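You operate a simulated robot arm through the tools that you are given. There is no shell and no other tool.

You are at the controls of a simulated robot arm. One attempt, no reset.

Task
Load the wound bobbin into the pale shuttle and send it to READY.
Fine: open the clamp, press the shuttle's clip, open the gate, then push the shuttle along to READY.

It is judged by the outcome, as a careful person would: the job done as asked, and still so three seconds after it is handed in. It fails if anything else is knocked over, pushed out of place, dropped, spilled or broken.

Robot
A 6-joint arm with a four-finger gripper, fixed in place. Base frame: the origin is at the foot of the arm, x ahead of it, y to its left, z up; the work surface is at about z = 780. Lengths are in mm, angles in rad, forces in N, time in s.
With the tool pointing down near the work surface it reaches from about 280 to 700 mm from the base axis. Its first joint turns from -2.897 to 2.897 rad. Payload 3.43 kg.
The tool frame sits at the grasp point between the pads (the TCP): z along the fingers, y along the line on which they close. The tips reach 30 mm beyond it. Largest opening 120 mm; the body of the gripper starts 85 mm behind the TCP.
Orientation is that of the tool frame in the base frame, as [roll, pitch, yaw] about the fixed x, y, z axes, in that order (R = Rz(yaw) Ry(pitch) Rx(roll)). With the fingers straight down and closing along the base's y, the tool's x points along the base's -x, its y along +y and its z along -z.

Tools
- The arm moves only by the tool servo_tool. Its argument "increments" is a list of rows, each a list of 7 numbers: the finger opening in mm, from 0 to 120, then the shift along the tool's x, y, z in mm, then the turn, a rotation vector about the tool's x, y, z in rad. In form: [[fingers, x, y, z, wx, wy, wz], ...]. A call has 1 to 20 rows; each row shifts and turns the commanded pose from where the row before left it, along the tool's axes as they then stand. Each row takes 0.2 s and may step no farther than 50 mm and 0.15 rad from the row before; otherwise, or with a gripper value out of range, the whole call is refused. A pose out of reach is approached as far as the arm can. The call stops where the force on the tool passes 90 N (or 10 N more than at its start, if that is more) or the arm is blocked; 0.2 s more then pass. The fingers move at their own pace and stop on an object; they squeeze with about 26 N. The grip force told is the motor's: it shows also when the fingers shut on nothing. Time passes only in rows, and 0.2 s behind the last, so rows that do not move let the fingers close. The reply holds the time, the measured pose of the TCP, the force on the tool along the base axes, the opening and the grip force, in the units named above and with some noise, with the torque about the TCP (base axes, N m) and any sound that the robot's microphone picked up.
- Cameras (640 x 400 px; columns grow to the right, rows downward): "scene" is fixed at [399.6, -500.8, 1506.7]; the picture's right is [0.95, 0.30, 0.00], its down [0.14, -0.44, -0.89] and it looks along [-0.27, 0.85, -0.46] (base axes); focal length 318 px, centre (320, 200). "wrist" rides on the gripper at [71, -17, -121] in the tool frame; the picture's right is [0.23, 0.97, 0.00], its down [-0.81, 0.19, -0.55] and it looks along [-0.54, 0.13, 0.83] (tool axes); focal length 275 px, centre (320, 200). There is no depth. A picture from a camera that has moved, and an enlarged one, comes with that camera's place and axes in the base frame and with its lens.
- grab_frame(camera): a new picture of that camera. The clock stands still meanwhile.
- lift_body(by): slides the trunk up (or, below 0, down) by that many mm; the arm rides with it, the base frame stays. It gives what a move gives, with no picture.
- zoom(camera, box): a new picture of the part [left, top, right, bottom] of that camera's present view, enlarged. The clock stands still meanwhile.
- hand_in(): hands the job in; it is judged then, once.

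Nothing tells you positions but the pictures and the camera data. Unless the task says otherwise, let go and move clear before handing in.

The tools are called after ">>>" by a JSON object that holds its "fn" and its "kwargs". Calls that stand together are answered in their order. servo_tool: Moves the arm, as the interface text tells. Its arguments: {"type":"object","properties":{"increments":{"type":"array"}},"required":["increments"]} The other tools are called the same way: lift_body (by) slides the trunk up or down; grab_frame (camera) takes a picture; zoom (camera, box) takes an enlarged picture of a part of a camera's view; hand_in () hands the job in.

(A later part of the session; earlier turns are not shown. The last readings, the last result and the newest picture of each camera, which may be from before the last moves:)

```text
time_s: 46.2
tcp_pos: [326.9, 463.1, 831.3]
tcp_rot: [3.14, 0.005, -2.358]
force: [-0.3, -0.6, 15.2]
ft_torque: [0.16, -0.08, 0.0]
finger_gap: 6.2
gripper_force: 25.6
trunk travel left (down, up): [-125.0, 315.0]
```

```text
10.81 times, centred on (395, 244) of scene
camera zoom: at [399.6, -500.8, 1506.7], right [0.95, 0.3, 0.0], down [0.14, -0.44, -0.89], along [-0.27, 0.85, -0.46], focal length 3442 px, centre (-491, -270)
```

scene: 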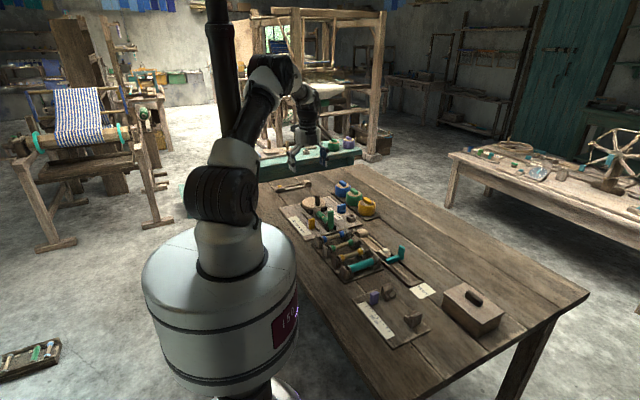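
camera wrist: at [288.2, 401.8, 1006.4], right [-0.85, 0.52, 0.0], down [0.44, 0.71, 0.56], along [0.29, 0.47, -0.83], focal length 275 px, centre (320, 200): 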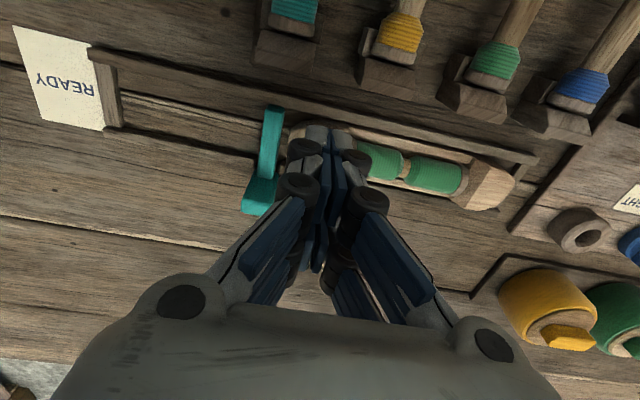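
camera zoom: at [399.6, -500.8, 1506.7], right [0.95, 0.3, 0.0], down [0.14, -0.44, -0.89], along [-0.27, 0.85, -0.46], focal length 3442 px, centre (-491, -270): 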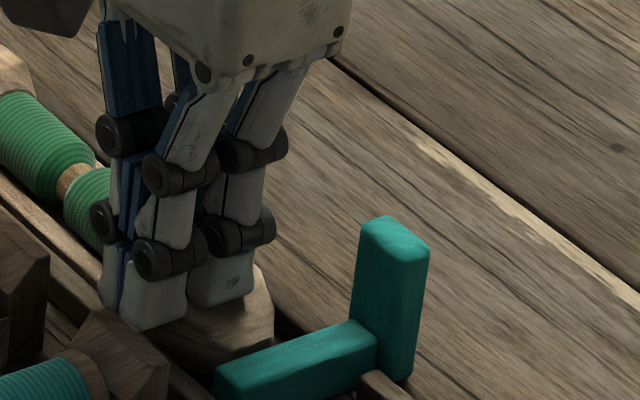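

>>> {"fn": "servo_tool", "kwargs": {"increments": [[0, 0, 0, 1.5, 0, 0, 0], [0, 0, 0, 0, 0, 0, 0], [0, 0, 0, 0, 0, 0, 0]]}}

>>> {"fn": "servo_tool", "kwargs": {"increments": [[0, 0, 0, -3, 0, 0, 0], [0, 0, 0, -8, 0, 0, 0], [0, 0, 0, -15, 0, 0, 0], [0, 0, 0, -25, 0, 0, 0], [0, 0, 0, -25, 0, 0, 0]]}}

>>> {"fn": "zoom", "kwargs": {"camera": "scene", "box": [375, 225, 415, 262]}}

```text
time_s: 47.0
tcp_pos: [326.3, 462.8, 831.9]
tcp_rot: [3.137, 0.007, -2.356]
force: [1.4, -0.1, 32.1]
ft_torque: [0.21, -0.12, 0.0]
finger_gap: 5.9
gripper_force: 25.5
trunk travel left (down, up): [-125.0, 315.0]
```

```text
time_s: 48.2
tcp_pos: [324.0, 462.2, 905.0]
tcp_rot: [3.14, 0.003, -2.355]
force: [-0.2, 0.2, -0.4]
ft_torque: [0.05, 0.03, 0.02]
finger_gap: 0.0
gripper_force: 26.3
trunk travel left (down, up): [-125.0, 315.0]
```

```text
10.81 times, centred on (395, 244) of scene
camera zoom: at [399.6, -500.8, 1506.7], right [0.95, 0.3, 0.0], down [0.14, -0.44, -0.89], along [-0.27, 0.85, -0.46], focal length 3442 px, centre (-491, -270)
```

zoom: 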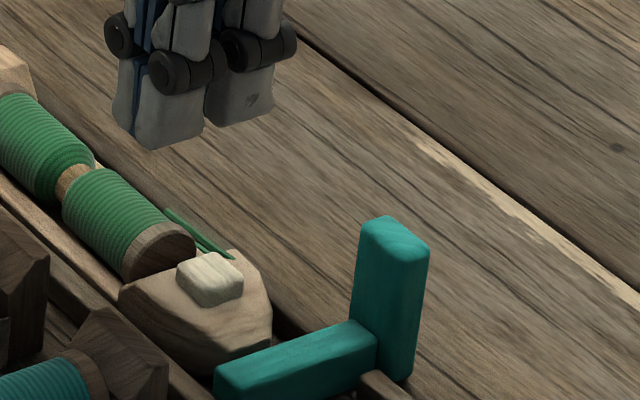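

Pressing the clip worked: a green yarn tail now runs from the bobbin to the clip. Next is the teal gate, so I'll move the camera to look closely at how it is mounted.

>>> {"fn": "servo_tool", "kwargs": {"increments": [[0, 10, -12, 0, 0, 0, 0], [0, 10, -12, 0, 0, 0, 0], [0, 10, -12, 0, 0, 0, 0], [0, 0, 0, 0, 0, 0, 0]]}}

>>> {"fn": "grab_frame", "kwargs": {"camera": "wrist"}}

>>> {"fn": "zoom", "kwargs": {"camera": "wrist", "box": [230, 60, 390, 220]}}

>>> {"fn": "zoom", "kwargs": {"camera": "scene", "box": [390, 240, 425, 270]}}

```text
time_s: 49.2
tcp_pos: [329.5, 416.5, 904.1]
tcp_rot: [3.141, 0.002, -2.357]
force: [-0.1, 0.1, 0.9]
ft_torque: [0.02, 0.0, 0.01]
finger_gap: 0.0
gripper_force: 26.2
trunk travel left (down, up): [-125.0, 315.0]
```

```text
taken
camera wrist: at [291.5, 354.5, 1024.9], right [-0.85, 0.52, 0.0], down [0.44, 0.71, 0.56], along [0.29, 0.47, -0.83], focal length 275 px, centre (320, 200)
```

wrist: 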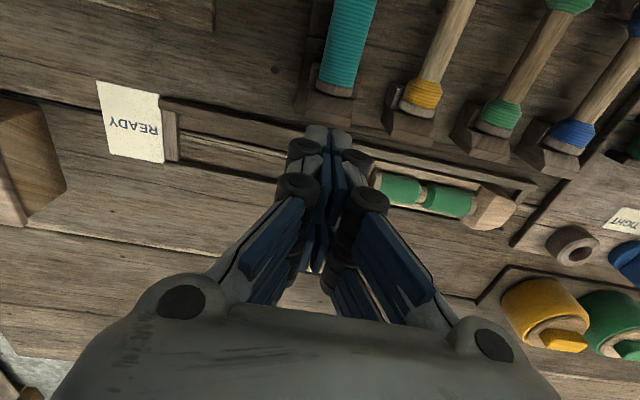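

```text
2.50 times, centred on (310, 140) of wrist
camera zoom: at [291.5, 354.5, 1024.9], right [-0.85, 0.52, 0.0], down [0.44, 0.71, 0.56], along [0.29, 0.47, -0.83], focal length 688 px, centre (345, 350)
```

zoom: 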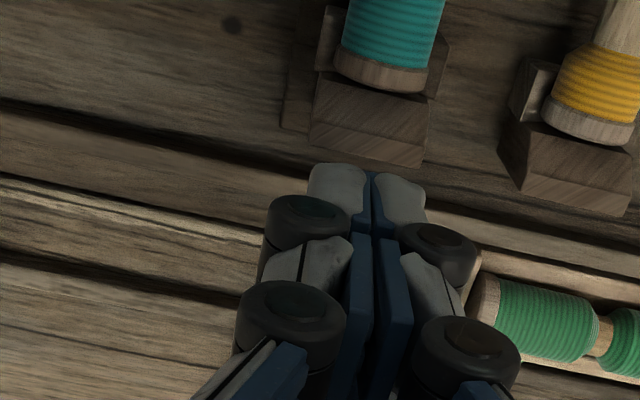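

```text
13.33 times, centred on (408, 255) of scene
camera zoom: at [399.6, -500.8, 1506.7], right [0.95, 0.3, 0.0], down [0.14, -0.44, -0.89], along [-0.27, 0.85, -0.46], focal length 4246 px, centre (-847, -533)
```

zoom: 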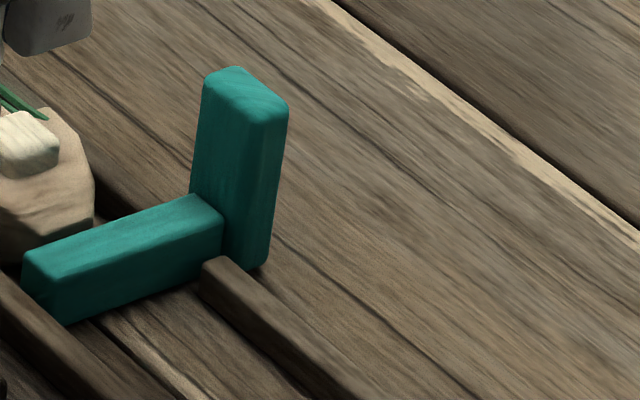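

I place the gate post at about (389, 479), with its top near z = 837 and its arm lying across the track. I'll turn back to the track-aligned orientation, bring the open fingers over the post so one is on each side, and see how it moves with a gentle outward push.

>>> {"fn": "servo_tool", "kwargs": {"increments": [[0, -28.9, 0.7, 0, 0, 0, 0], [20, -28.9, 0.7, 0, 0, 0, 0], [40, -28.9, 0.6, 0, 0, 0, 0], [50, 0, 0, 0, 0, 0, 0.1443], [50, 0, 0, 0, 0, 0, 0.1443], [50, 0, 0, 0, 0, 0, 0.1443], [50, 0, 0, 0, 0, 0, 0.1443], [50, 0, 0, 0, 0, 0, 0.1443], [50, 0, 0, 0, 0, 0, 0.1443], [50, 0, 0, 0, 0, 0, 0.1443], [50, 0, 0, 0, 0, 0, 0.1443], [50, 0, 0, 0, 0, 0, 0.1443], [50, 0, 0, 0, 0, 0, 0.1443], [50, 0, 0, 0, 0, 0, 0.128], [50, 0, 0, 0, 0, 0, 0]]}}

>>> {"fn": "grab_frame", "kwargs": {"camera": "wrist"}}

>>> {"fn": "zoom", "kwargs": {"camera": "wrist", "box": [240, 60, 400, 230]}}

>>> {"fn": "zoom", "kwargs": {"camera": "scene", "box": [380, 215, 430, 270]}}

```text
time_s: 52.4
tcp_pos: [389.8, 479.8, 904.5]
tcp_rot: [3.14, -0.001, 2.355]
force: [0.3, 0.0, -0.6]
ft_torque: [-0.02, 0.01, 0.01]
finger_gap: 49.8
gripper_force: 0.0
trunk travel left (down, up): [-125.0, 315.0]
```

```text
taken
camera wrist: at [328.2, 518.5, 1025.3], right [0.53, 0.85, 0.0], down [0.71, -0.44, 0.55], along [0.47, -0.29, -0.83], focal length 275 px, centre (320, 200)
```

wrist: 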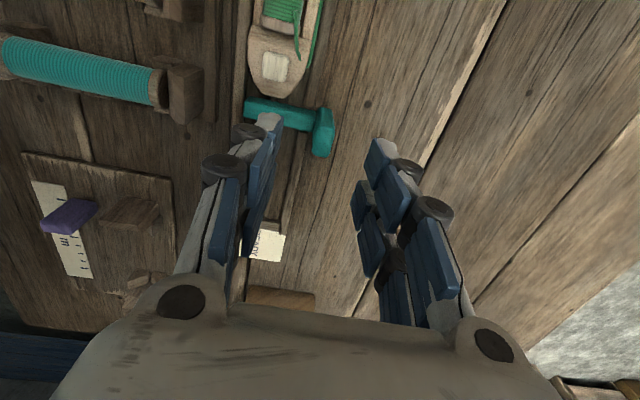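

```text
2.35 times, centred on (320, 145) of wrist
camera zoom: at [328.2, 518.5, 1025.3], right [0.53, 0.85, 0.0], down [0.71, -0.44, 0.55], along [0.47, -0.29, -0.83], focal length 648 px, centre (320, 329)
```

zoom: 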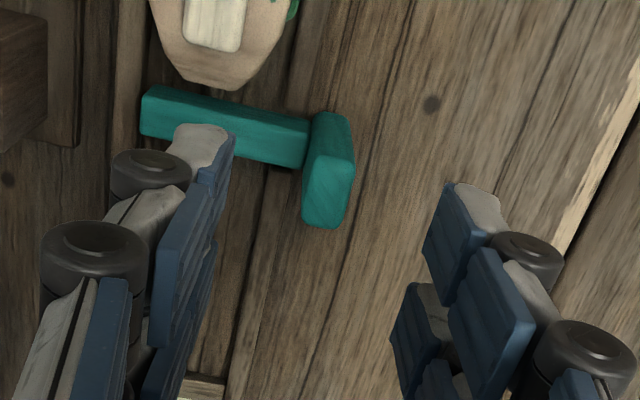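

```text
7.27 times, centred on (405, 242) of scene
camera zoom: at [399.6, -500.8, 1506.7], right [0.95, 0.3, 0.0], down [0.14, -0.44, -0.89], along [-0.27, 0.85, -0.46], focal length 2316 px, centre (-298, -109)
```

zoom: 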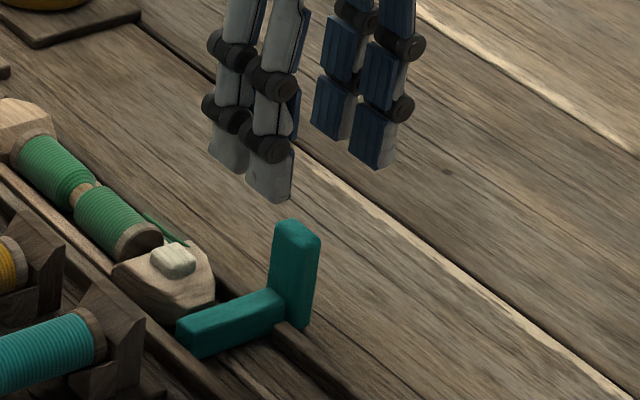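

The gate is an L, with an arm across the track and an upright post at its outer end. I'll centre over the post, descend with one finger on each side, and stay above the arm.

>>> {"fn": "servo_tool", "kwargs": {"increments": [[40, -2.5, 1.7, 0, 0, 0, 0], [40, 0, 0, 15, 0, 0, 0], [40, 0, 0, 15, 0, 0, 0], [40, 0, 0, 15, 0, 0, 0], [40, 0, 0, 10, 0, 0, 0], [40, 0, 0, 4, 0, 0, 0]]}}

>>> {"fn": "zoom", "kwargs": {"camera": "wrist", "box": [240, 60, 400, 230]}}

>>> {"fn": "zoom", "kwargs": {"camera": "scene", "box": [380, 215, 430, 270]}}

```text
time_s: 53.8
tcp_pos: [392.7, 480.2, 845.0]
tcp_rot: [3.137, -0.002, 2.357]
force: [-0.3, 0.1, 0.0]
ft_torque: [0.0, 0.02, -0.01]
finger_gap: 40.2
gripper_force: 0.0
trunk travel left (down, up): [-125.0, 315.0]
```

```text
2.35 times, centred on (320, 145) of wrist
camera zoom: at [331.7, 518.1, 966.3], right [0.53, 0.85, 0.0], down [0.71, -0.44, 0.55], along [0.47, -0.29, -0.83], focal length 648 px, centre (320, 329)
```

zoom: 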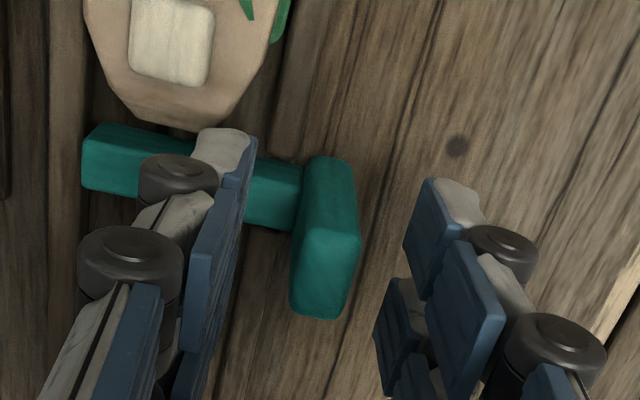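

```text
7.27 times, centred on (405, 242) of scene
camera zoom: at [399.6, -500.8, 1506.7], right [0.95, 0.3, 0.0], down [0.14, -0.44, -0.89], along [-0.27, 0.85, -0.46], focal length 2316 px, centre (-298, -109)
```

zoom: 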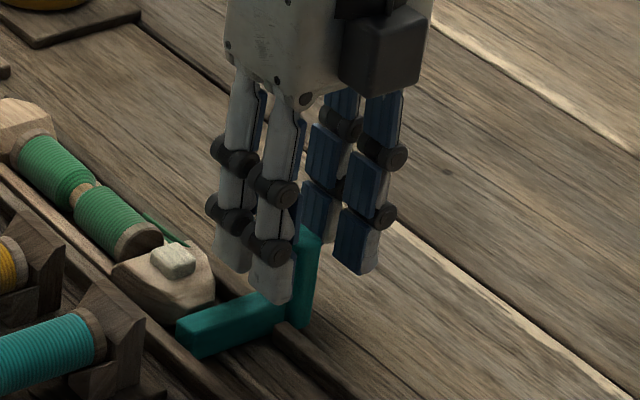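

The fingers straddle the post without touching it. Now I'll push outward, away from the track, in small steps.

>>> {"fn": "servo_tool", "kwargs": {"increments": [[40, 0, 4, 0, 0, 0, 0], [40, 0, 4, 0, 0, 0, 0], [40, 0, 3, 0, 0, 0, 0], [40, 0, 3, 0, 0, 0, 0], [40, 0, 3, 0, 0, 0, 0]]}}

>>> {"fn": "servo_tool", "kwargs": {"increments": [[40, 0, 3, 0, 0, 0, 0], [40, 0, 3, 0, 0, 0, 0], [40, 0, 0, 0, 0, 0, 0]]}}

>>> {"fn": "zoom", "kwargs": {"camera": "wrist", "box": [240, 60, 400, 230]}}

>>> {"fn": "zoom", "kwargs": {"camera": "scene", "box": [380, 215, 430, 270]}}

```text
time_s: 55.0
tcp_pos: [404.3, 490.8, 846.4]
tcp_rot: [3.139, -0.002, 2.356]
force: [-1.0, -0.5, 0.2]
ft_torque: [0.0, 0.05, -0.01]
finger_gap: 40.5
gripper_force: 0.4
trunk travel left (down, up): [-125.0, 315.0]
```

```text
time_s: 55.8
tcp_pos: [410.0, 495.1, 846.1]
tcp_rot: [3.139, 0.0, 2.356]
force: [-0.4, -1.5, -0.2]
ft_torque: [-0.03, 0.01, 0.03]
finger_gap: 40.3
gripper_force: 0.0
trunk travel left (down, up): [-125.0, 315.0]
```

```text
2.35 times, centred on (320, 145) of wrist
camera zoom: at [347.0, 534.0, 966.7], right [0.53, 0.85, 0.0], down [0.71, -0.44, 0.55], along [0.47, -0.29, -0.83], focal length 648 px, centre (320, 329)
```

zoom: 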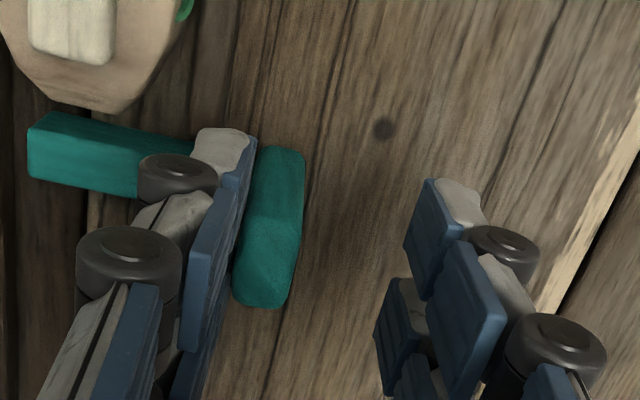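

```text
7.27 times, centred on (405, 242) of scene
camera zoom: at [399.6, -500.8, 1506.7], right [0.95, 0.3, 0.0], down [0.14, -0.44, -0.89], along [-0.27, 0.85, -0.46], focal length 2316 px, centre (-298, -109)
```

zoom: 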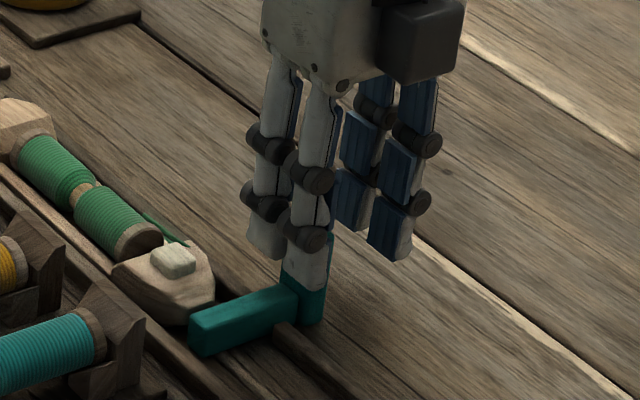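

The whole gate slides outward with almost no resistance, so it works like a bolt. I'll keep sliding it until the arm clears the track.

>>> {"fn": "servo_tool", "kwargs": {"increments": [[40, 0, 4, 0, 0, 0, 0], [40, 0, 4, 0, 0, 0, 0], [40, 0, 4, 0, 0, 0, 0], [40, 0, 4, 0, 0, 0, 0], [40, 0, 4, 0, 0, 0, 0], [40, 0, 0, 0, 0, 0, 0]]}}

>>> {"fn": "zoom", "kwargs": {"camera": "scene", "box": [380, 215, 430, 270]}}

```text
time_s: 57.2
tcp_pos: [424.8, 510.5, 846.7]
tcp_rot: [3.139, 0.0, 2.357]
force: [-1.0, -0.5, 0.3]
ft_torque: [-0.02, 0.02, 0.01]
finger_gap: 40.2
gripper_force: 0.2
trunk travel left (down, up): [-125.0, 315.0]
```

```text
7.27 times, centred on (405, 242) of scene
camera zoom: at [399.6, -500.8, 1506.7], right [0.95, 0.3, 0.0], down [0.14, -0.44, -0.89], along [-0.27, 0.85, -0.46], focal length 2316 px, centre (-298, -109)
```

zoom: 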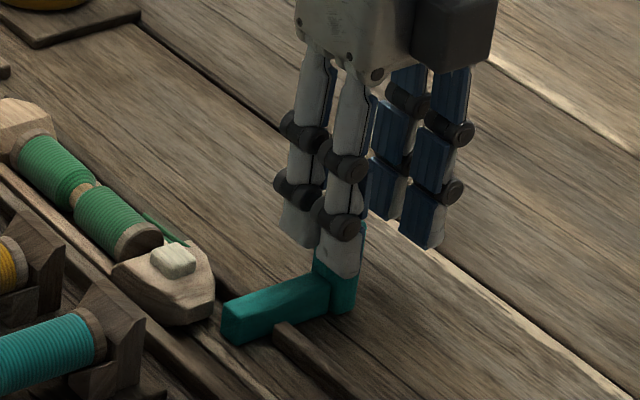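

>>> {"fn": "servo_tool", "kwargs": {"increments": [[40, 0, 4, 0, 0, 0, 0], [40, 0, 4, 0, 0, 0, 0], [40, 0, 3, 0, 0, 0, 0], [40, 0, 3, 0, 0, 0, 0], [40, 0, 0, 0, 0, 0, 0]]}}

>>> {"fn": "zoom", "kwargs": {"camera": "scene", "box": [380, 215, 430, 270]}}

```text
time_s: 58.4
tcp_pos: [433.0, 519.7, 846.2]
tcp_rot: [3.14, -0.002, 2.357]
force: [0.6, -0.1, 0.5]
ft_torque: [0.03, 0.0, 0.0]
finger_gap: 40.3
gripper_force: 0.1
trunk travel left (down, up): [-125.0, 315.0]
```

```text
7.27 times, centred on (405, 242) of scene
camera zoom: at [399.6, -500.8, 1506.7], right [0.95, 0.3, 0.0], down [0.14, -0.44, -0.89], along [-0.27, 0.85, -0.46], focal length 2316 px, centre (-298, -109)
```

zoom: 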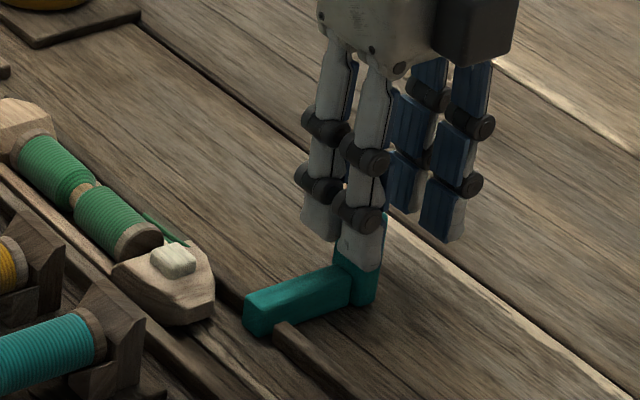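

>>> {"fn": "servo_tool", "kwargs": {"increments": [[40, 0, 3, 0, 0, 0, 0], [40, 0, 3, 0, 0, 0, 0], [40, 0, 3, 0, 0, 0, 0], [40, 0, 0, 0, 0, 0, 0]]}}

>>> {"fn": "zoom", "kwargs": {"camera": "scene", "box": [380, 215, 430, 270]}}

>>> {"fn": "grab_frame", "kwargs": {"camera": "wrist"}}

```text
time_s: 59.4
tcp_pos: [439.6, 524.9, 846.3]
tcp_rot: [3.139, -0.002, 2.356]
force: [-0.4, -0.7, 0.1]
ft_torque: [-0.02, 0.01, 0.0]
finger_gap: 40.4
gripper_force: 0.5
trunk travel left (down, up): [-125.0, 315.0]
```

```text
7.27 times, centred on (405, 242) of scene
camera zoom: at [399.6, -500.8, 1506.7], right [0.95, 0.3, 0.0], down [0.14, -0.44, -0.89], along [-0.27, 0.85, -0.46], focal length 2316 px, centre (-298, -109)
```

zoom: 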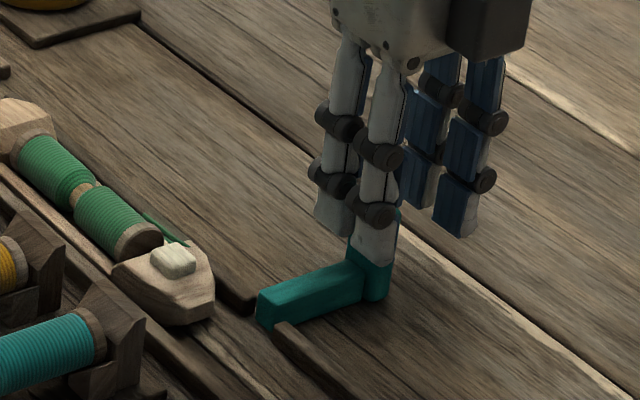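

```text
taken
camera wrist: at [377.3, 564.1, 966.9], right [0.53, 0.85, 0.0], down [0.71, -0.44, 0.55], along [0.47, -0.29, -0.83], focal length 275 px, centre (320, 200)
```

wrist: 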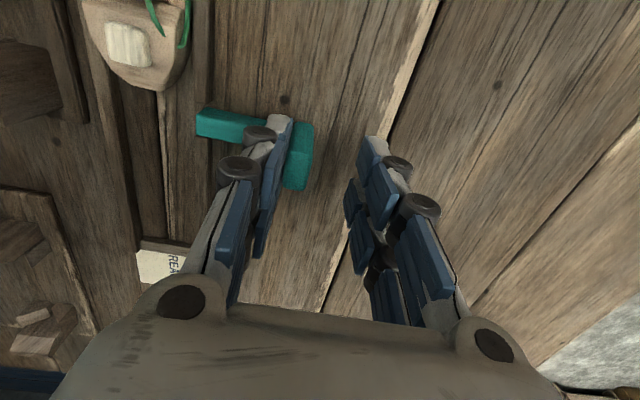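

>>> {"fn": "servo_tool", "kwargs": {"increments": [[40, 0, 3, 0, 0, 0, 0], [40, 0, 3, 0, 0, 0, 0], [40, 0, 0, 0, 0, 0, 0]]}}

>>> {"fn": "zoom", "kwargs": {"camera": "scene", "box": [380, 215, 430, 270]}}

>>> {"fn": "zoom", "kwargs": {"camera": "wrist", "box": [100, 0, 340, 200]}}

```text
time_s: 60.2
tcp_pos: [442.6, 529.8, 845.9]
tcp_rot: [3.14, 0.0, 2.355]
force: [-1.4, -1.1, 0.9]
ft_torque: [-0.03, 0.07, -0.05]
finger_gap: 41.2
gripper_force: 0.6
trunk travel left (down, up): [-125.0, 315.0]
```

```text
7.27 times, centred on (405, 242) of scene
camera zoom: at [399.6, -500.8, 1506.7], right [0.95, 0.3, 0.0], down [0.14, -0.44, -0.89], along [-0.27, 0.85, -0.46], focal length 2316 px, centre (-298, -109)
```

zoom: 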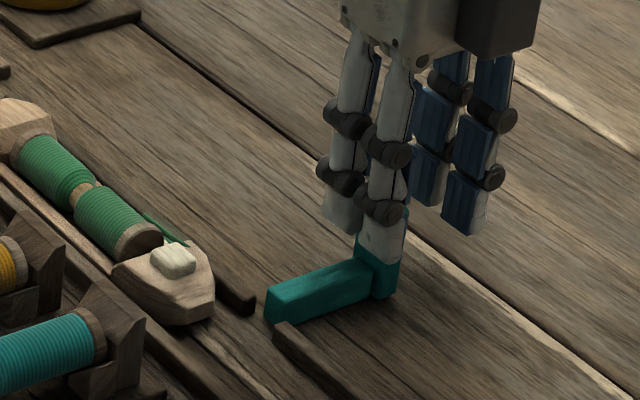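

```text
2.00 times, centred on (220, 100) of wrist
camera zoom: at [381.4, 568.2, 966.5], right [0.53, 0.85, 0.0], down [0.71, -0.44, 0.55], along [0.47, -0.29, -0.83], focal length 551 px, centre (520, 400)
```

zoom: 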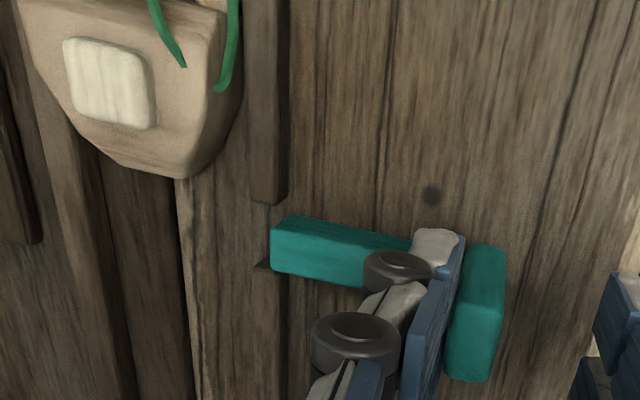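

The gate arm is now fully clear of the track, resting at the gap in the guide, and the push force is just starting to rise. I'll back the finger off the post, rise, and look at the shuttle's tail to decide how to move it.

>>> {"fn": "servo_tool", "kwargs": {"increments": [[40, 0, -5, 0, 0, 0, 0], [40, 0, -4, 0, 0, 0, 0], [40, 0, 0, -15, 0, 0, 0], [40, 0, 0, -25, 0, 0, 0], [40, 0, 0, -30, 0, 0, 0], [40, 36, -20, 0, 0, 0, 0], [40, 36, -20, 0, 0, 0, 0], [40, 36, -20, 0, 0, 0, 0], [40, 36, -20, 0, 0, 0, 0], [60, 36, -20, 0, 0, 0, 0], [80, 0, -4, 0, 0, 0, 0], [90, 0, 0, 0, 0, 0, 0]]}}

>>> {"fn": "grab_frame", "kwargs": {"camera": "wrist"}}

>>> {"fn": "zoom", "kwargs": {"camera": "wrist", "box": [240, 40, 400, 200]}}

>>> {"fn": "zoom", "kwargs": {"camera": "scene", "box": [350, 222, 400, 262]}}

```text
time_s: 62.8
tcp_pos: [235.2, 576.6, 915.7]
tcp_rot: [3.137, -0.003, 2.356]
force: [0.6, -0.2, 0.2]
ft_torque: [0.01, 0.02, -0.02]
finger_gap: 89.1
gripper_force: 0.0
trunk travel left (down, up): [-125.0, 315.0]
```

```text
taken
camera wrist: at [174.1, 615.6, 1036.6], right [0.53, 0.85, 0.0], down [0.71, -0.44, 0.55], along [0.47, -0.29, -0.83], focal length 275 px, centre (320, 200)
```

wrist: 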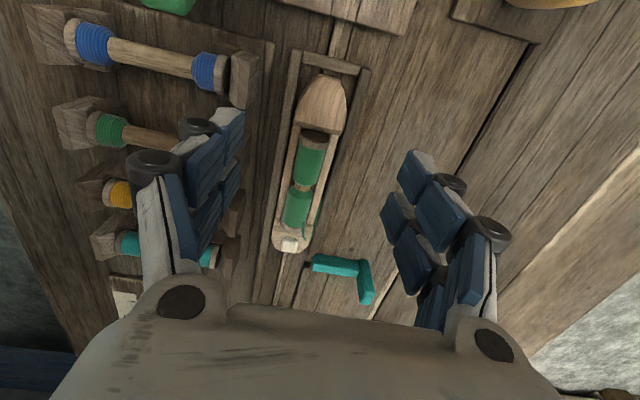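

```text
2.50 times, centred on (320, 120) of wrist
camera zoom: at [174.1, 615.6, 1036.6], right [0.53, 0.85, 0.0], down [0.71, -0.44, 0.55], along [0.47, -0.29, -0.83], focal length 688 px, centre (320, 400)
```

zoom: 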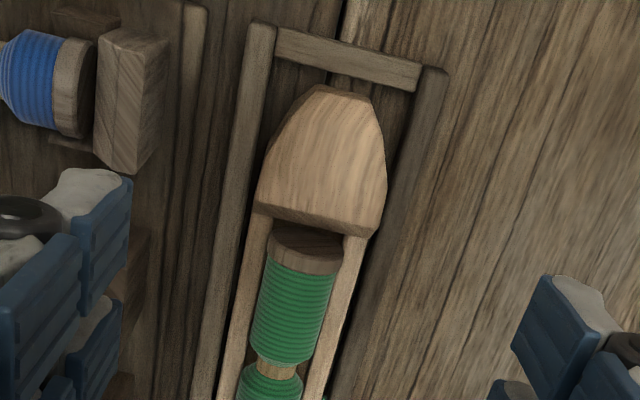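

```text
10.00 times, centred on (375, 242) of scene
camera zoom: at [399.6, -500.8, 1506.7], right [0.95, 0.3, 0.0], down [0.14, -0.44, -0.89], along [-0.27, 0.85, -0.46], focal length 3184 px, centre (-230, -220)
```

zoom: 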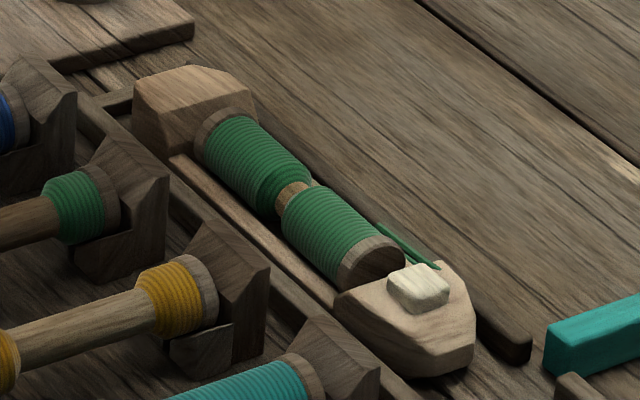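

The shuttle's tail has an upright rear face standing higher than the track's low end bar. So I can push it positively from behind with closed fingers held just above the bar. I'll move behind the tail and check the clearance before descending fully.

>>> {"fn": "servo_tool", "kwargs": {"increments": [[60, 23, 0, 0, 0, 0, 0], [30, 23, 0, 0, 0, 0, 0], [0, 23, 0, 0, 0, 0, 0], [0, 0, 0, 15, 0, 0, 0], [0, 0, 0, 20, 0, 0, 0], [0, 0, 0, 20, 0, 0, 0], [0, 0, 0, 0, 0, 0, 0], [0, 0, 0, 0, 0, 0, 0]]}}

>>> {"fn": "zoom", "kwargs": {"camera": "wrist", "box": [240, 60, 400, 230]}}

>>> {"fn": "zoom", "kwargs": {"camera": "scene", "box": [335, 195, 395, 255]}}

```text
time_s: 64.6
tcp_pos: [186.9, 626.8, 860.0]
tcp_rot: [3.138, -0.002, 2.357]
force: [-0.3, 0.7, 1.0]
ft_torque: [-0.03, -0.02, 0.03]
finger_gap: 0.3
gripper_force: 26.3
trunk travel left (down, up): [-125.0, 315.0]
```

```text
2.35 times, centred on (320, 145) of wrist
camera zoom: at [126.1, 664.8, 981.2], right [0.53, 0.85, 0.0], down [0.71, -0.44, 0.55], along [0.47, -0.29, -0.83], focal length 648 px, centre (320, 329)
```

zoom: 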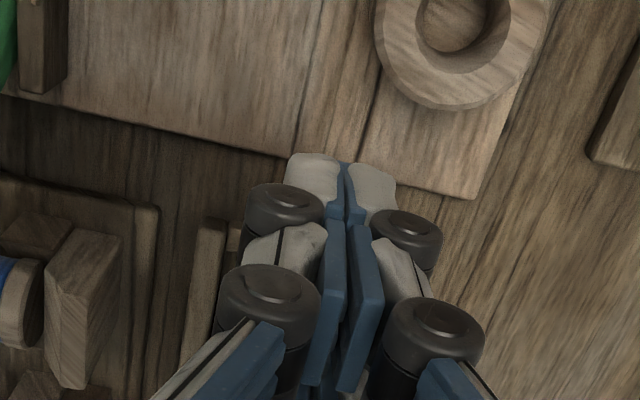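

```text
6.67 times, centred on (365, 225) of scene
camera zoom: at [399.6, -500.8, 1506.7], right [0.95, 0.3, 0.0], down [0.14, -0.44, -0.89], along [-0.27, 0.85, -0.46], focal length 2123 px, centre (20, 33)
```

zoom: 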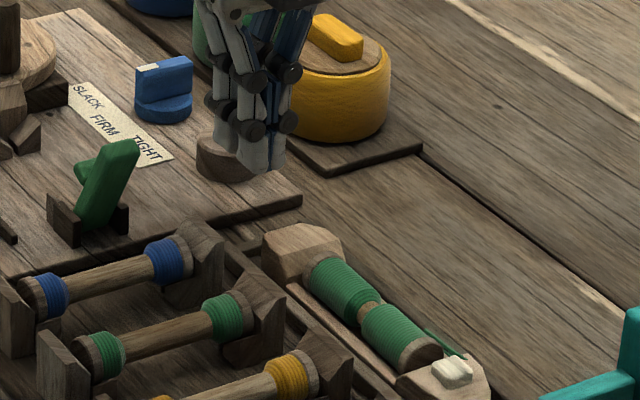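

The space behind the tail is clear; the ring is well to the side. I'll descend to push height, keeping the tips above the end bar.

>>> {"fn": "servo_tool", "kwargs": {"increments": [[0, 0, -1, 10, 0, 0, 0], [0, 0, 0, 10, 0, 0, 0], [0, 0, 0, 8, 0, 0, 0], [0, 0, 0, 5, 0, 0, 0], [0, 0, 0, 0, 0, 0, 0]]}}

>>> {"fn": "zoom", "kwargs": {"camera": "wrist", "box": [240, 60, 400, 230]}}

>>> {"fn": "zoom", "kwargs": {"camera": "scene", "box": [345, 205, 385, 245]}}

```text
time_s: 65.8
tcp_pos: [187.6, 625.0, 828.9]
tcp_rot: [3.137, -0.002, 2.357]
force: [-0.4, 0.1, 0.1]
ft_torque: [-0.01, -0.03, -0.02]
finger_gap: 0.1
gripper_force: 25.8
trunk travel left (down, up): [-125.0, 315.0]
```

```text
2.35 times, centred on (320, 145) of wrist
camera zoom: at [125.3, 664.4, 948.7], right [0.53, 0.85, 0.0], down [0.71, -0.44, 0.55], along [0.47, -0.29, -0.83], focal length 648 px, centre (320, 329)
```

zoom: 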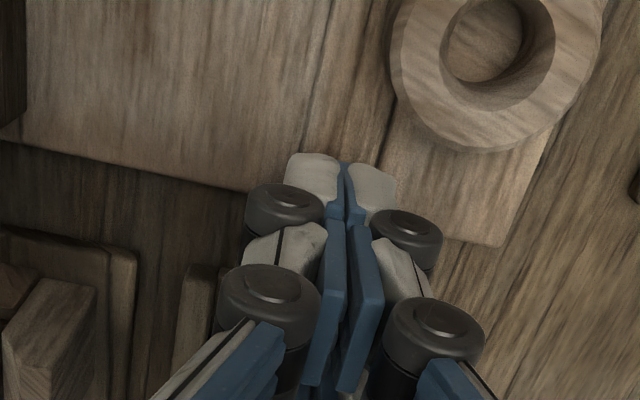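

```text
10.00 times, centred on (365, 225) of scene
camera zoom: at [399.6, -500.8, 1506.7], right [0.95, 0.3, 0.0], down [0.14, -0.44, -0.89], along [-0.27, 0.85, -0.46], focal length 3184 px, centre (-130, -50)
```

zoom: 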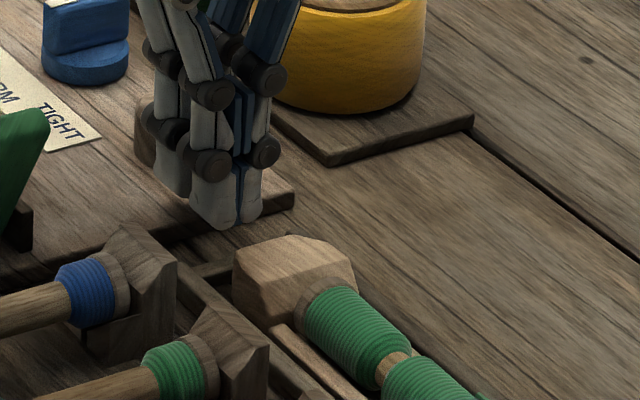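

>>> {"fn": "servo_tool", "kwargs": {"increments": [[0, 0, 0, 1.5, 0, 0, 0], [0, 0, 0, 1.5, 0, 0, 0], [0, 0, 0, 0, 0, 0, 0]]}}

>>> {"fn": "servo_tool", "kwargs": {"increments": [[0, 0, 0, 1, 0, 0, 0], [0, 0, 0, 0, 0, 0, 0]]}}

>>> {"fn": "zoom", "kwargs": {"camera": "scene", "box": [350, 212, 380, 240]}}

```text
time_s: 66.6
tcp_pos: [187.0, 626.9, 825.5]
tcp_rot: [3.137, -0.002, 2.355]
force: [0.0, 0.8, -0.3]
ft_torque: [0.0, 0.04, -0.04]
finger_gap: 0.0
gripper_force: 26.4
trunk travel left (down, up): [-125.0, 315.0]
```

```text
time_s: 67.2
tcp_pos: [187.4, 626.1, 825.3]
tcp_rot: [3.136, -0.001, 2.357]
force: [-0.7, 0.7, -0.3]
ft_torque: [0.01, 0.0, 0.02]
finger_gap: 0.0
gripper_force: 25.9
trunk travel left (down, up): [-125.0, 315.0]
```

```text
14.29 times, centred on (365, 226) of scene
camera zoom: at [399.6, -500.8, 1506.7], right [0.95, 0.3, 0.0], down [0.14, -0.44, -0.89], along [-0.27, 0.85, -0.46], focal length 4549 px, centre (-323, -171)
```

zoom: 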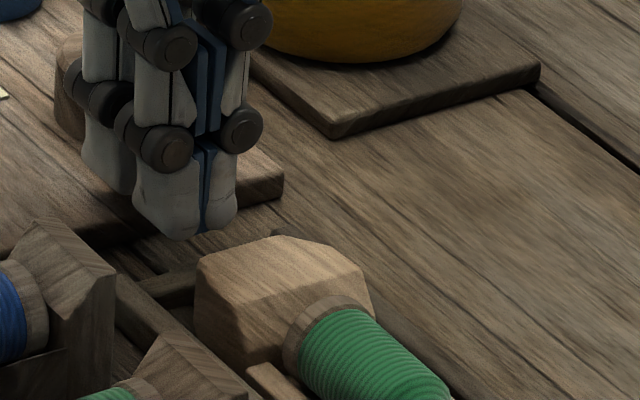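

>>> {"fn": "servo_tool", "kwargs": {"increments": [[0, -4, 0, 0, 0, 0, 0], [0, -4, 0, 0, 0, 0, 0], [0, -3, 0, 0, 0, 0, 0], [0, 0, 0, 0, 0, 0, 0]]}}

>>> {"fn": "servo_tool", "kwargs": {"increments": [[0, -3, 0, 0, 0, 0, 0], [0, -3, 0, 0, 0, 0, 0], [0, 0, 0, 0, 0, 0, 0]]}}

>>> {"fn": "zoom", "kwargs": {"camera": "scene", "box": [350, 212, 390, 250]}}

>>> {"fn": "zoom", "kwargs": {"camera": "wrist", "box": [240, 60, 400, 230]}}

```text
time_s: 68.2
tcp_pos: [194.7, 618.0, 824.7]
tcp_rot: [3.138, -0.002, 2.356]
force: [0.1, -0.2, 0.0]
ft_torque: [-0.01, 0.02, 0.0]
finger_gap: 0.0
gripper_force: 25.9
trunk travel left (down, up): [-125.0, 315.0]
```

```text
time_s: 69.0
tcp_pos: [199.3, 614.1, 823.8]
tcp_rot: [3.139, -0.001, 2.356]
force: [-0.8, 1.0, -0.9]
ft_torque: [-0.01, 0.01, 0.01]
finger_gap: 0.0
gripper_force: 26.1
trunk travel left (down, up): [-125.0, 315.0]
```

```text
10.53 times, centred on (370, 231) of scene
camera zoom: at [399.6, -500.8, 1506.7], right [0.95, 0.3, 0.0], down [0.14, -0.44, -0.89], along [-0.27, 0.85, -0.46], focal length 3352 px, centre (-206, -126)
```

zoom: 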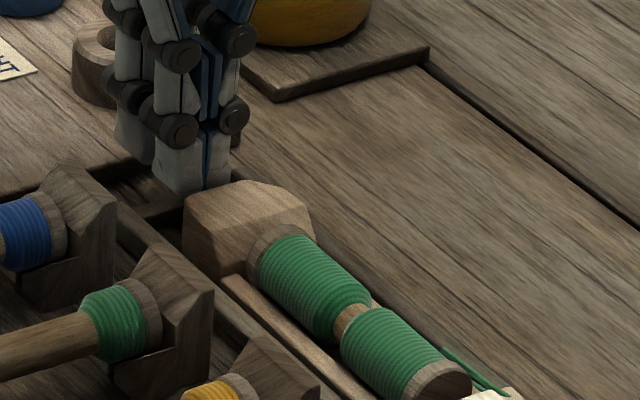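

```text
2.35 times, centred on (320, 145) of wrist
camera zoom: at [137.3, 652.3, 944.4], right [0.53, 0.85, 0.0], down [0.71, -0.44, 0.55], along [0.47, -0.29, -0.83], focal length 648 px, centre (320, 329)
```

zoom: 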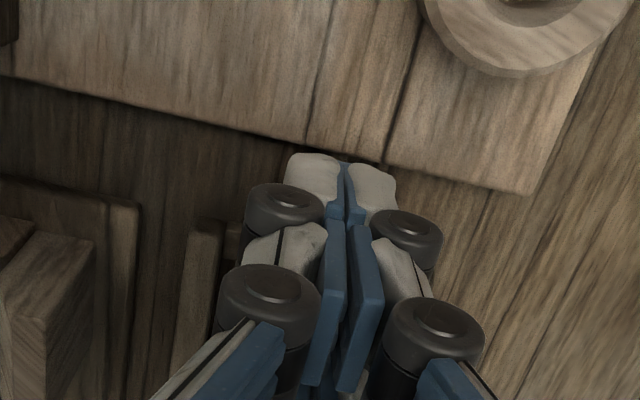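

The finger tips are now behind the tail, with good overlap below its top. I'll push along the track gently and check that the shuttle moves.

>>> {"fn": "servo_tool", "kwargs": {"increments": [[0, -3, 0, 0, 0, 0, 0], [0, -4, 0, 0, 0, 0, 0], [0, -4, 0, 0, 0, 0, 0], [0, -4, 0, 0, 0, 0, 0], [0, 0, 0, 0, 0, 0, 0]]}}

>>> {"fn": "zoom", "kwargs": {"camera": "scene", "box": [350, 212, 410, 262]}}

```text
time_s: 70.2
tcp_pos: [210.4, 603.0, 823.9]
tcp_rot: [3.139, -0.001, 2.358]
force: [0.7, -0.5, 0.2]
ft_torque: [-0.04, 0.03, 0.0]
finger_gap: 0.0
gripper_force: 25.7
trunk travel left (down, up): [-125.0, 315.0]
```

```text
8.00 times, centred on (380, 237) of scene
camera zoom: at [399.6, -500.8, 1506.7], right [0.95, 0.3, 0.0], down [0.14, -0.44, -0.89], along [-0.27, 0.85, -0.46], focal length 2547 px, centre (-160, -96)
```

zoom: 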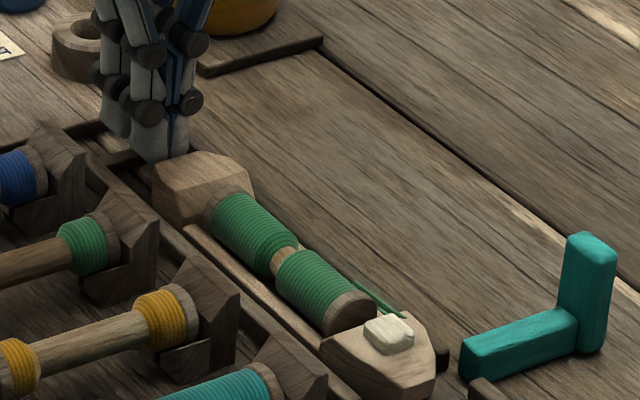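

The shuttle slides forward smoothly with little force, and the open gate is out of its way. I'll continue in stages.

>>> {"fn": "servo_tool", "kwargs": {"increments": [[0, -5, 0, 0, 0, 0, 0], [0, -5, 0, 0, 0, 0, 0], [0, -5, 0, 0, 0, 0, 0], [0, -5, 0, 0, 0, 0, 0], [0, -5, 0, 0, 0, 0, 0], [0, -5, 0, 0, 0, 0, 0], [0, 0, 0, 0, 0, 0, 0]]}}

>>> {"fn": "zoom", "kwargs": {"camera": "scene", "box": [350, 212, 440, 292]}}

>>> {"fn": "zoom", "kwargs": {"camera": "wrist", "box": [200, 60, 400, 300]}}

```text
time_s: 71.8
tcp_pos: [230.8, 581.8, 824.0]
tcp_rot: [3.137, -0.001, 2.356]
force: [-0.1, 0.6, 0.7]
ft_torque: [0.07, -0.01, 0.01]
finger_gap: 6.0
gripper_force: 26.2
trunk travel left (down, up): [-125.0, 315.0]
```

```text
5.00 times, centred on (395, 252) of scene
camera zoom: at [399.6, -500.8, 1506.7], right [0.95, 0.3, 0.0], down [0.14, -0.44, -0.89], along [-0.27, 0.85, -0.46], focal length 1592 px, centre (-55, -60)
```

zoom: 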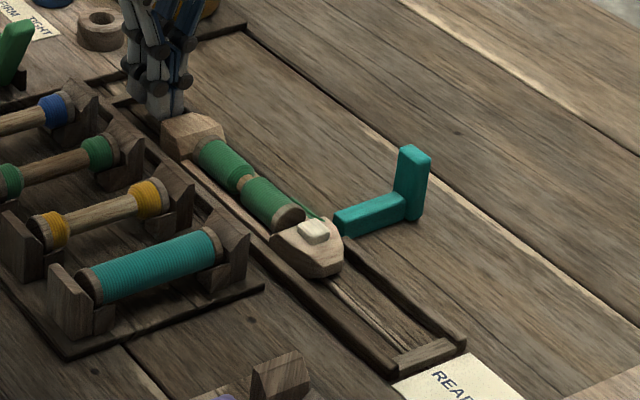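

```text
1.67 times, centred on (300, 180) of wrist
camera zoom: at [168.8, 620.7, 944.6], right [0.53, 0.85, 0.0], down [0.71, -0.44, 0.55], along [0.47, -0.29, -0.83], focal length 459 px, centre (353, 233)
```

zoom: 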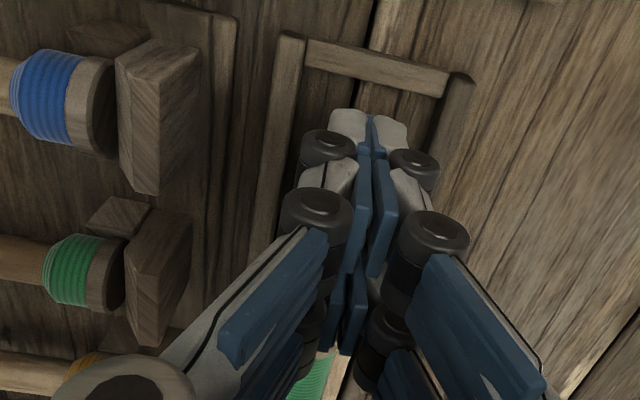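

>>> {"fn": "servo_tool", "kwargs": {"increments": [[0, -5, 0, 0, 0, 0, 0], [0, -5, 0, 0, 0, 0, 0], [0, -5, 0, 0, 0, 0, 0], [0, -5, 0, 0, 0, 0, 0], [0, -5, 0, 0, 0, 0, 0], [0, -5, 0, 0, 0, 0, 0], [0, 0, 0, 0, 0, 0, 0]]}}

>>> {"fn": "zoom", "kwargs": {"camera": "scene", "box": [350, 212, 440, 292]}}

```text
time_s: 73.4
tcp_pos: [252.5, 559.8, 824.0]
tcp_rot: [3.138, -0.001, 2.356]
force: [-0.4, 0.2, -0.3]
ft_torque: [0.0, -0.03, -0.02]
finger_gap: 0.2
gripper_force: 26.4
trunk travel left (down, up): [-125.0, 315.0]
```

```text
5.00 times, centred on (395, 252) of scene
camera zoom: at [399.6, -500.8, 1506.7], right [0.95, 0.3, 0.0], down [0.14, -0.44, -0.89], along [-0.27, 0.85, -0.46], focal length 1592 px, centre (-55, -60)
```

zoom: 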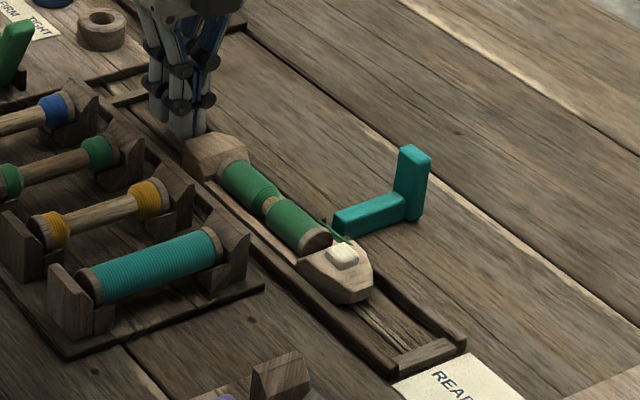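

>>> {"fn": "servo_tool", "kwargs": {"increments": [[0, -5, 0, 0, 0, 0, 0], [0, -5, 0, 0, 0, 0, 0], [0, -5, 0, 0, 0, 0, 0], [0, -5, 0, 0, 0, 0, 0], [0, -5, 0, 0, 0, 0, 0], [0, -5, 0, 0, 0, 0, 0], [0, -5, 0, 0, 0, 0, 0], [0, 0, 0, 0, 0, 0, 0]]}}

>>> {"fn": "zoom", "kwargs": {"camera": "scene", "box": [350, 212, 440, 292]}}

```text
time_s: 75.2
tcp_pos: [276.5, 535.3, 823.7]
tcp_rot: [3.137, -0.001, 2.356]
force: [-1.3, -0.6, 0.2]
ft_torque: [0.03, 0.02, 0.01]
finger_gap: 5.8
gripper_force: 26.1
trunk travel left (down, up): [-125.0, 315.0]
```

```text
5.00 times, centred on (395, 252) of scene
camera zoom: at [399.6, -500.8, 1506.7], right [0.95, 0.3, 0.0], down [0.14, -0.44, -0.89], along [-0.27, 0.85, -0.46], focal length 1592 px, centre (-55, -60)
```

zoom: 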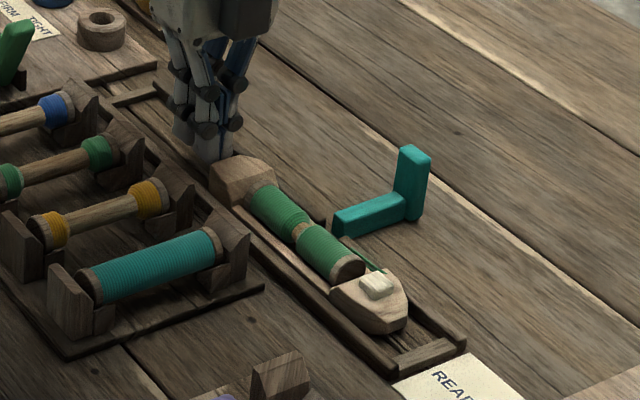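

>>> {"fn": "servo_tool", "kwargs": {"increments": [[0, -5, 0, 0, 0, 0, 0], [0, -5, 0, 0, 0, 0, 0], [0, -4, 0, 0, 0, 0, 0], [0, -4, 0, 0, 0, 0, 0], [0, 0, 0, 0, 0, 0, 0]]}}

>>> {"fn": "zoom", "kwargs": {"camera": "scene", "box": [385, 240, 435, 285]}}

```text
time_s: 76.4
tcp_pos: [290.7, 523.3, 823.1]
tcp_rot: [3.141, -0.001, 2.357]
force: [-0.4, 0.4, 0.2]
ft_torque: [0.02, -0.02, 0.02]
finger_gap: 0.0
gripper_force: 25.6
trunk travel left (down, up): [-125.0, 315.0]
```

```text
8.89 times, centred on (410, 262) of scene
camera zoom: at [399.6, -500.8, 1506.7], right [0.95, 0.3, 0.0], down [0.14, -0.44, -0.89], along [-0.27, 0.85, -0.46], focal length 2830 px, centre (-480, -356)
```

zoom: 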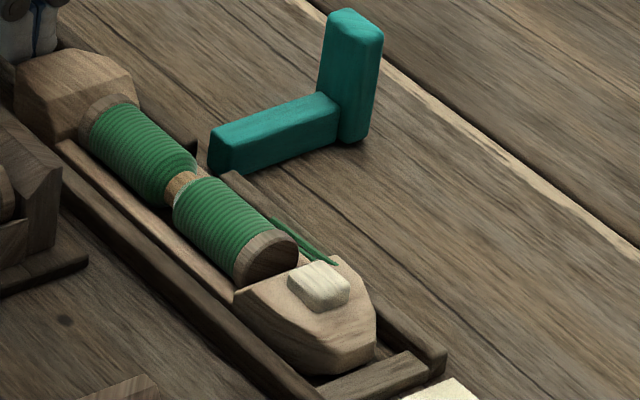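

It's nearly at the READY end, so I'll make the last few millimetres in fine steps until the nose meets the end bar.

>>> {"fn": "servo_tool", "kwargs": {"increments": [[0, -2.5, 0, 0, 0, 0, 0], [0, -2.5, 0, 0, 0, 0, 0], [0, 0, 0, 0, 0, 0, 0]]}}

>>> {"fn": "zoom", "kwargs": {"camera": "scene", "box": [385, 240, 435, 285]}}

>>> {"fn": "servo_tool", "kwargs": {"increments": [[0, -2, 0, 0, 0, 0, 0], [0, 0, 0, 0, 0, 0, 0]]}}

>>> {"fn": "zoom", "kwargs": {"camera": "scene", "box": [385, 240, 435, 285]}}

```text
time_s: 77.2
tcp_pos: [291.9, 521.9, 823.7]
tcp_rot: [3.137, -0.001, 2.356]
force: [-18.6, 16.9, 0.2]
ft_torque: [0.39, 0.48, 0.01]
finger_gap: 6.0
gripper_force: 26.2
trunk travel left (down, up): [-125.0, 315.0]
```

```text
8.89 times, centred on (410, 262) of scene
camera zoom: at [399.6, -500.8, 1506.7], right [0.95, 0.3, 0.0], down [0.14, -0.44, -0.89], along [-0.27, 0.85, -0.46], focal length 2830 px, centre (-480, -356)
```

zoom: 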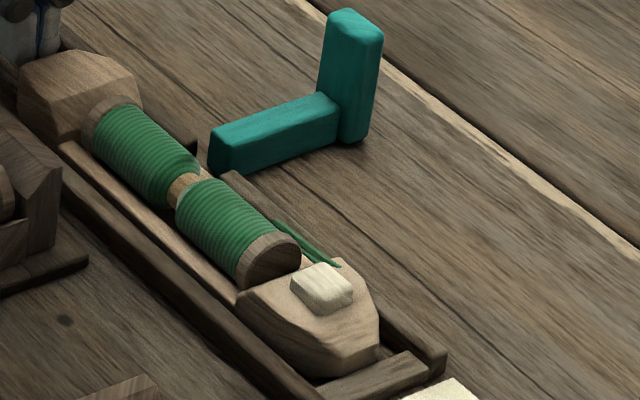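

```text
time_s: 77.8
tcp_pos: [290.6, 521.2, 823.9]
tcp_rot: [3.136, -0.002, 2.357]
force: [-27.0, 27.9, 2.3]
ft_torque: [0.63, 0.69, 0.0]
finger_gap: 6.0
gripper_force: 26.3
trunk travel left (down, up): [-125.0, 315.0]
```

```text
8.89 times, centred on (410, 262) of scene
camera zoom: at [399.6, -500.8, 1506.7], right [0.95, 0.3, 0.0], down [0.14, -0.44, -0.89], along [-0.27, 0.85, -0.46], focal length 2830 px, centre (-480, -356)
```

zoom: 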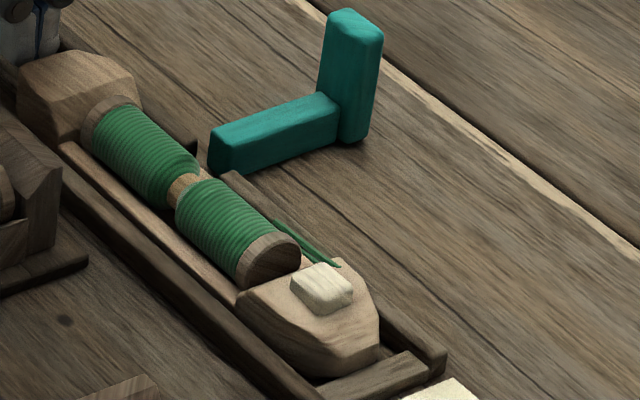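

The nose is against the end bar by the READY card, with a firm stop at about 39 N. I'll back off, lift clear and inspect everything.

>>> {"fn": "servo_tool", "kwargs": {"increments": [[0, 5, 0, 0, 0, 0, 0], [0, 8, 0, 0, 0, 0, 0], [0, 10, 0, 0, 0, 0, 0], [0, 0, 0, -15, 0, 0, 0], [0, 0, 0, -30, 0, 0, 0], [0, 0, 0, -40, 0, 0, 0], [0, 0, 0, -40, 0, 0, 0], [0, 0, 0, 0, 0, 0, 0]]}}

>>> {"fn": "grab_frame", "kwargs": {"camera": "wrist"}}

>>> {"fn": "zoom", "kwargs": {"camera": "scene", "box": [350, 212, 450, 300]}}

>>> {"fn": "zoom", "kwargs": {"camera": "scene", "box": [260, 170, 400, 260]}}

```text
time_s: 79.6
tcp_pos: [276.6, 535.5, 949.0]
tcp_rot: [3.14, -0.001, 2.358]
force: [-0.1, 0.7, -0.7]
ft_torque: [0.02, -0.01, 0.01]
finger_gap: 0.0
gripper_force: 26.1
trunk travel left (down, up): [-125.0, 315.0]
```

```text
taken
camera wrist: at [214.6, 573.8, 1069.4], right [0.53, 0.85, 0.0], down [0.71, -0.44, 0.55], along [0.47, -0.29, -0.83], focal length 275 px, centre (320, 200)
```

wrist: 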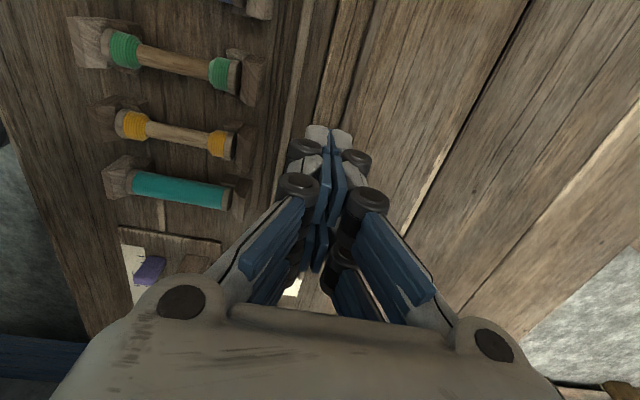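

```text
4.55 times, centred on (400, 256) of scene
camera zoom: at [399.6, -500.8, 1506.7], right [0.95, 0.3, 0.0], down [0.14, -0.44, -0.89], along [-0.27, 0.85, -0.46], focal length 1447 px, centre (-44, -54)
```

zoom: 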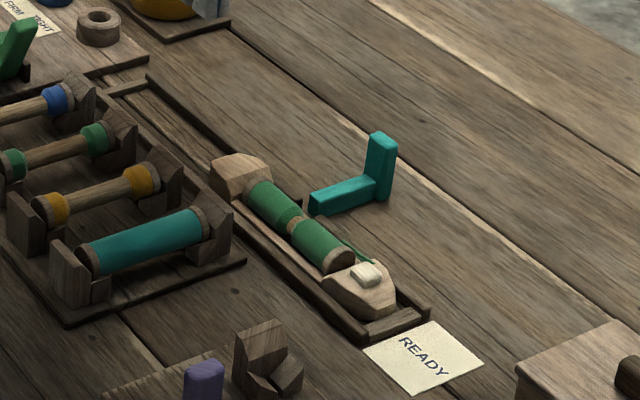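

```text
4.44 times, centred on (330, 215) of scene
camera zoom: at [399.6, -500.8, 1506.7], right [0.95, 0.3, 0.0], down [0.14, -0.44, -0.89], along [-0.27, 0.85, -0.46], focal length 1415 px, centre (276, 133)
```

zoom: 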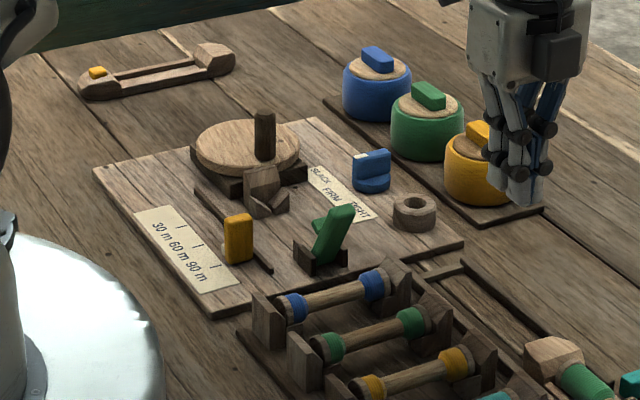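

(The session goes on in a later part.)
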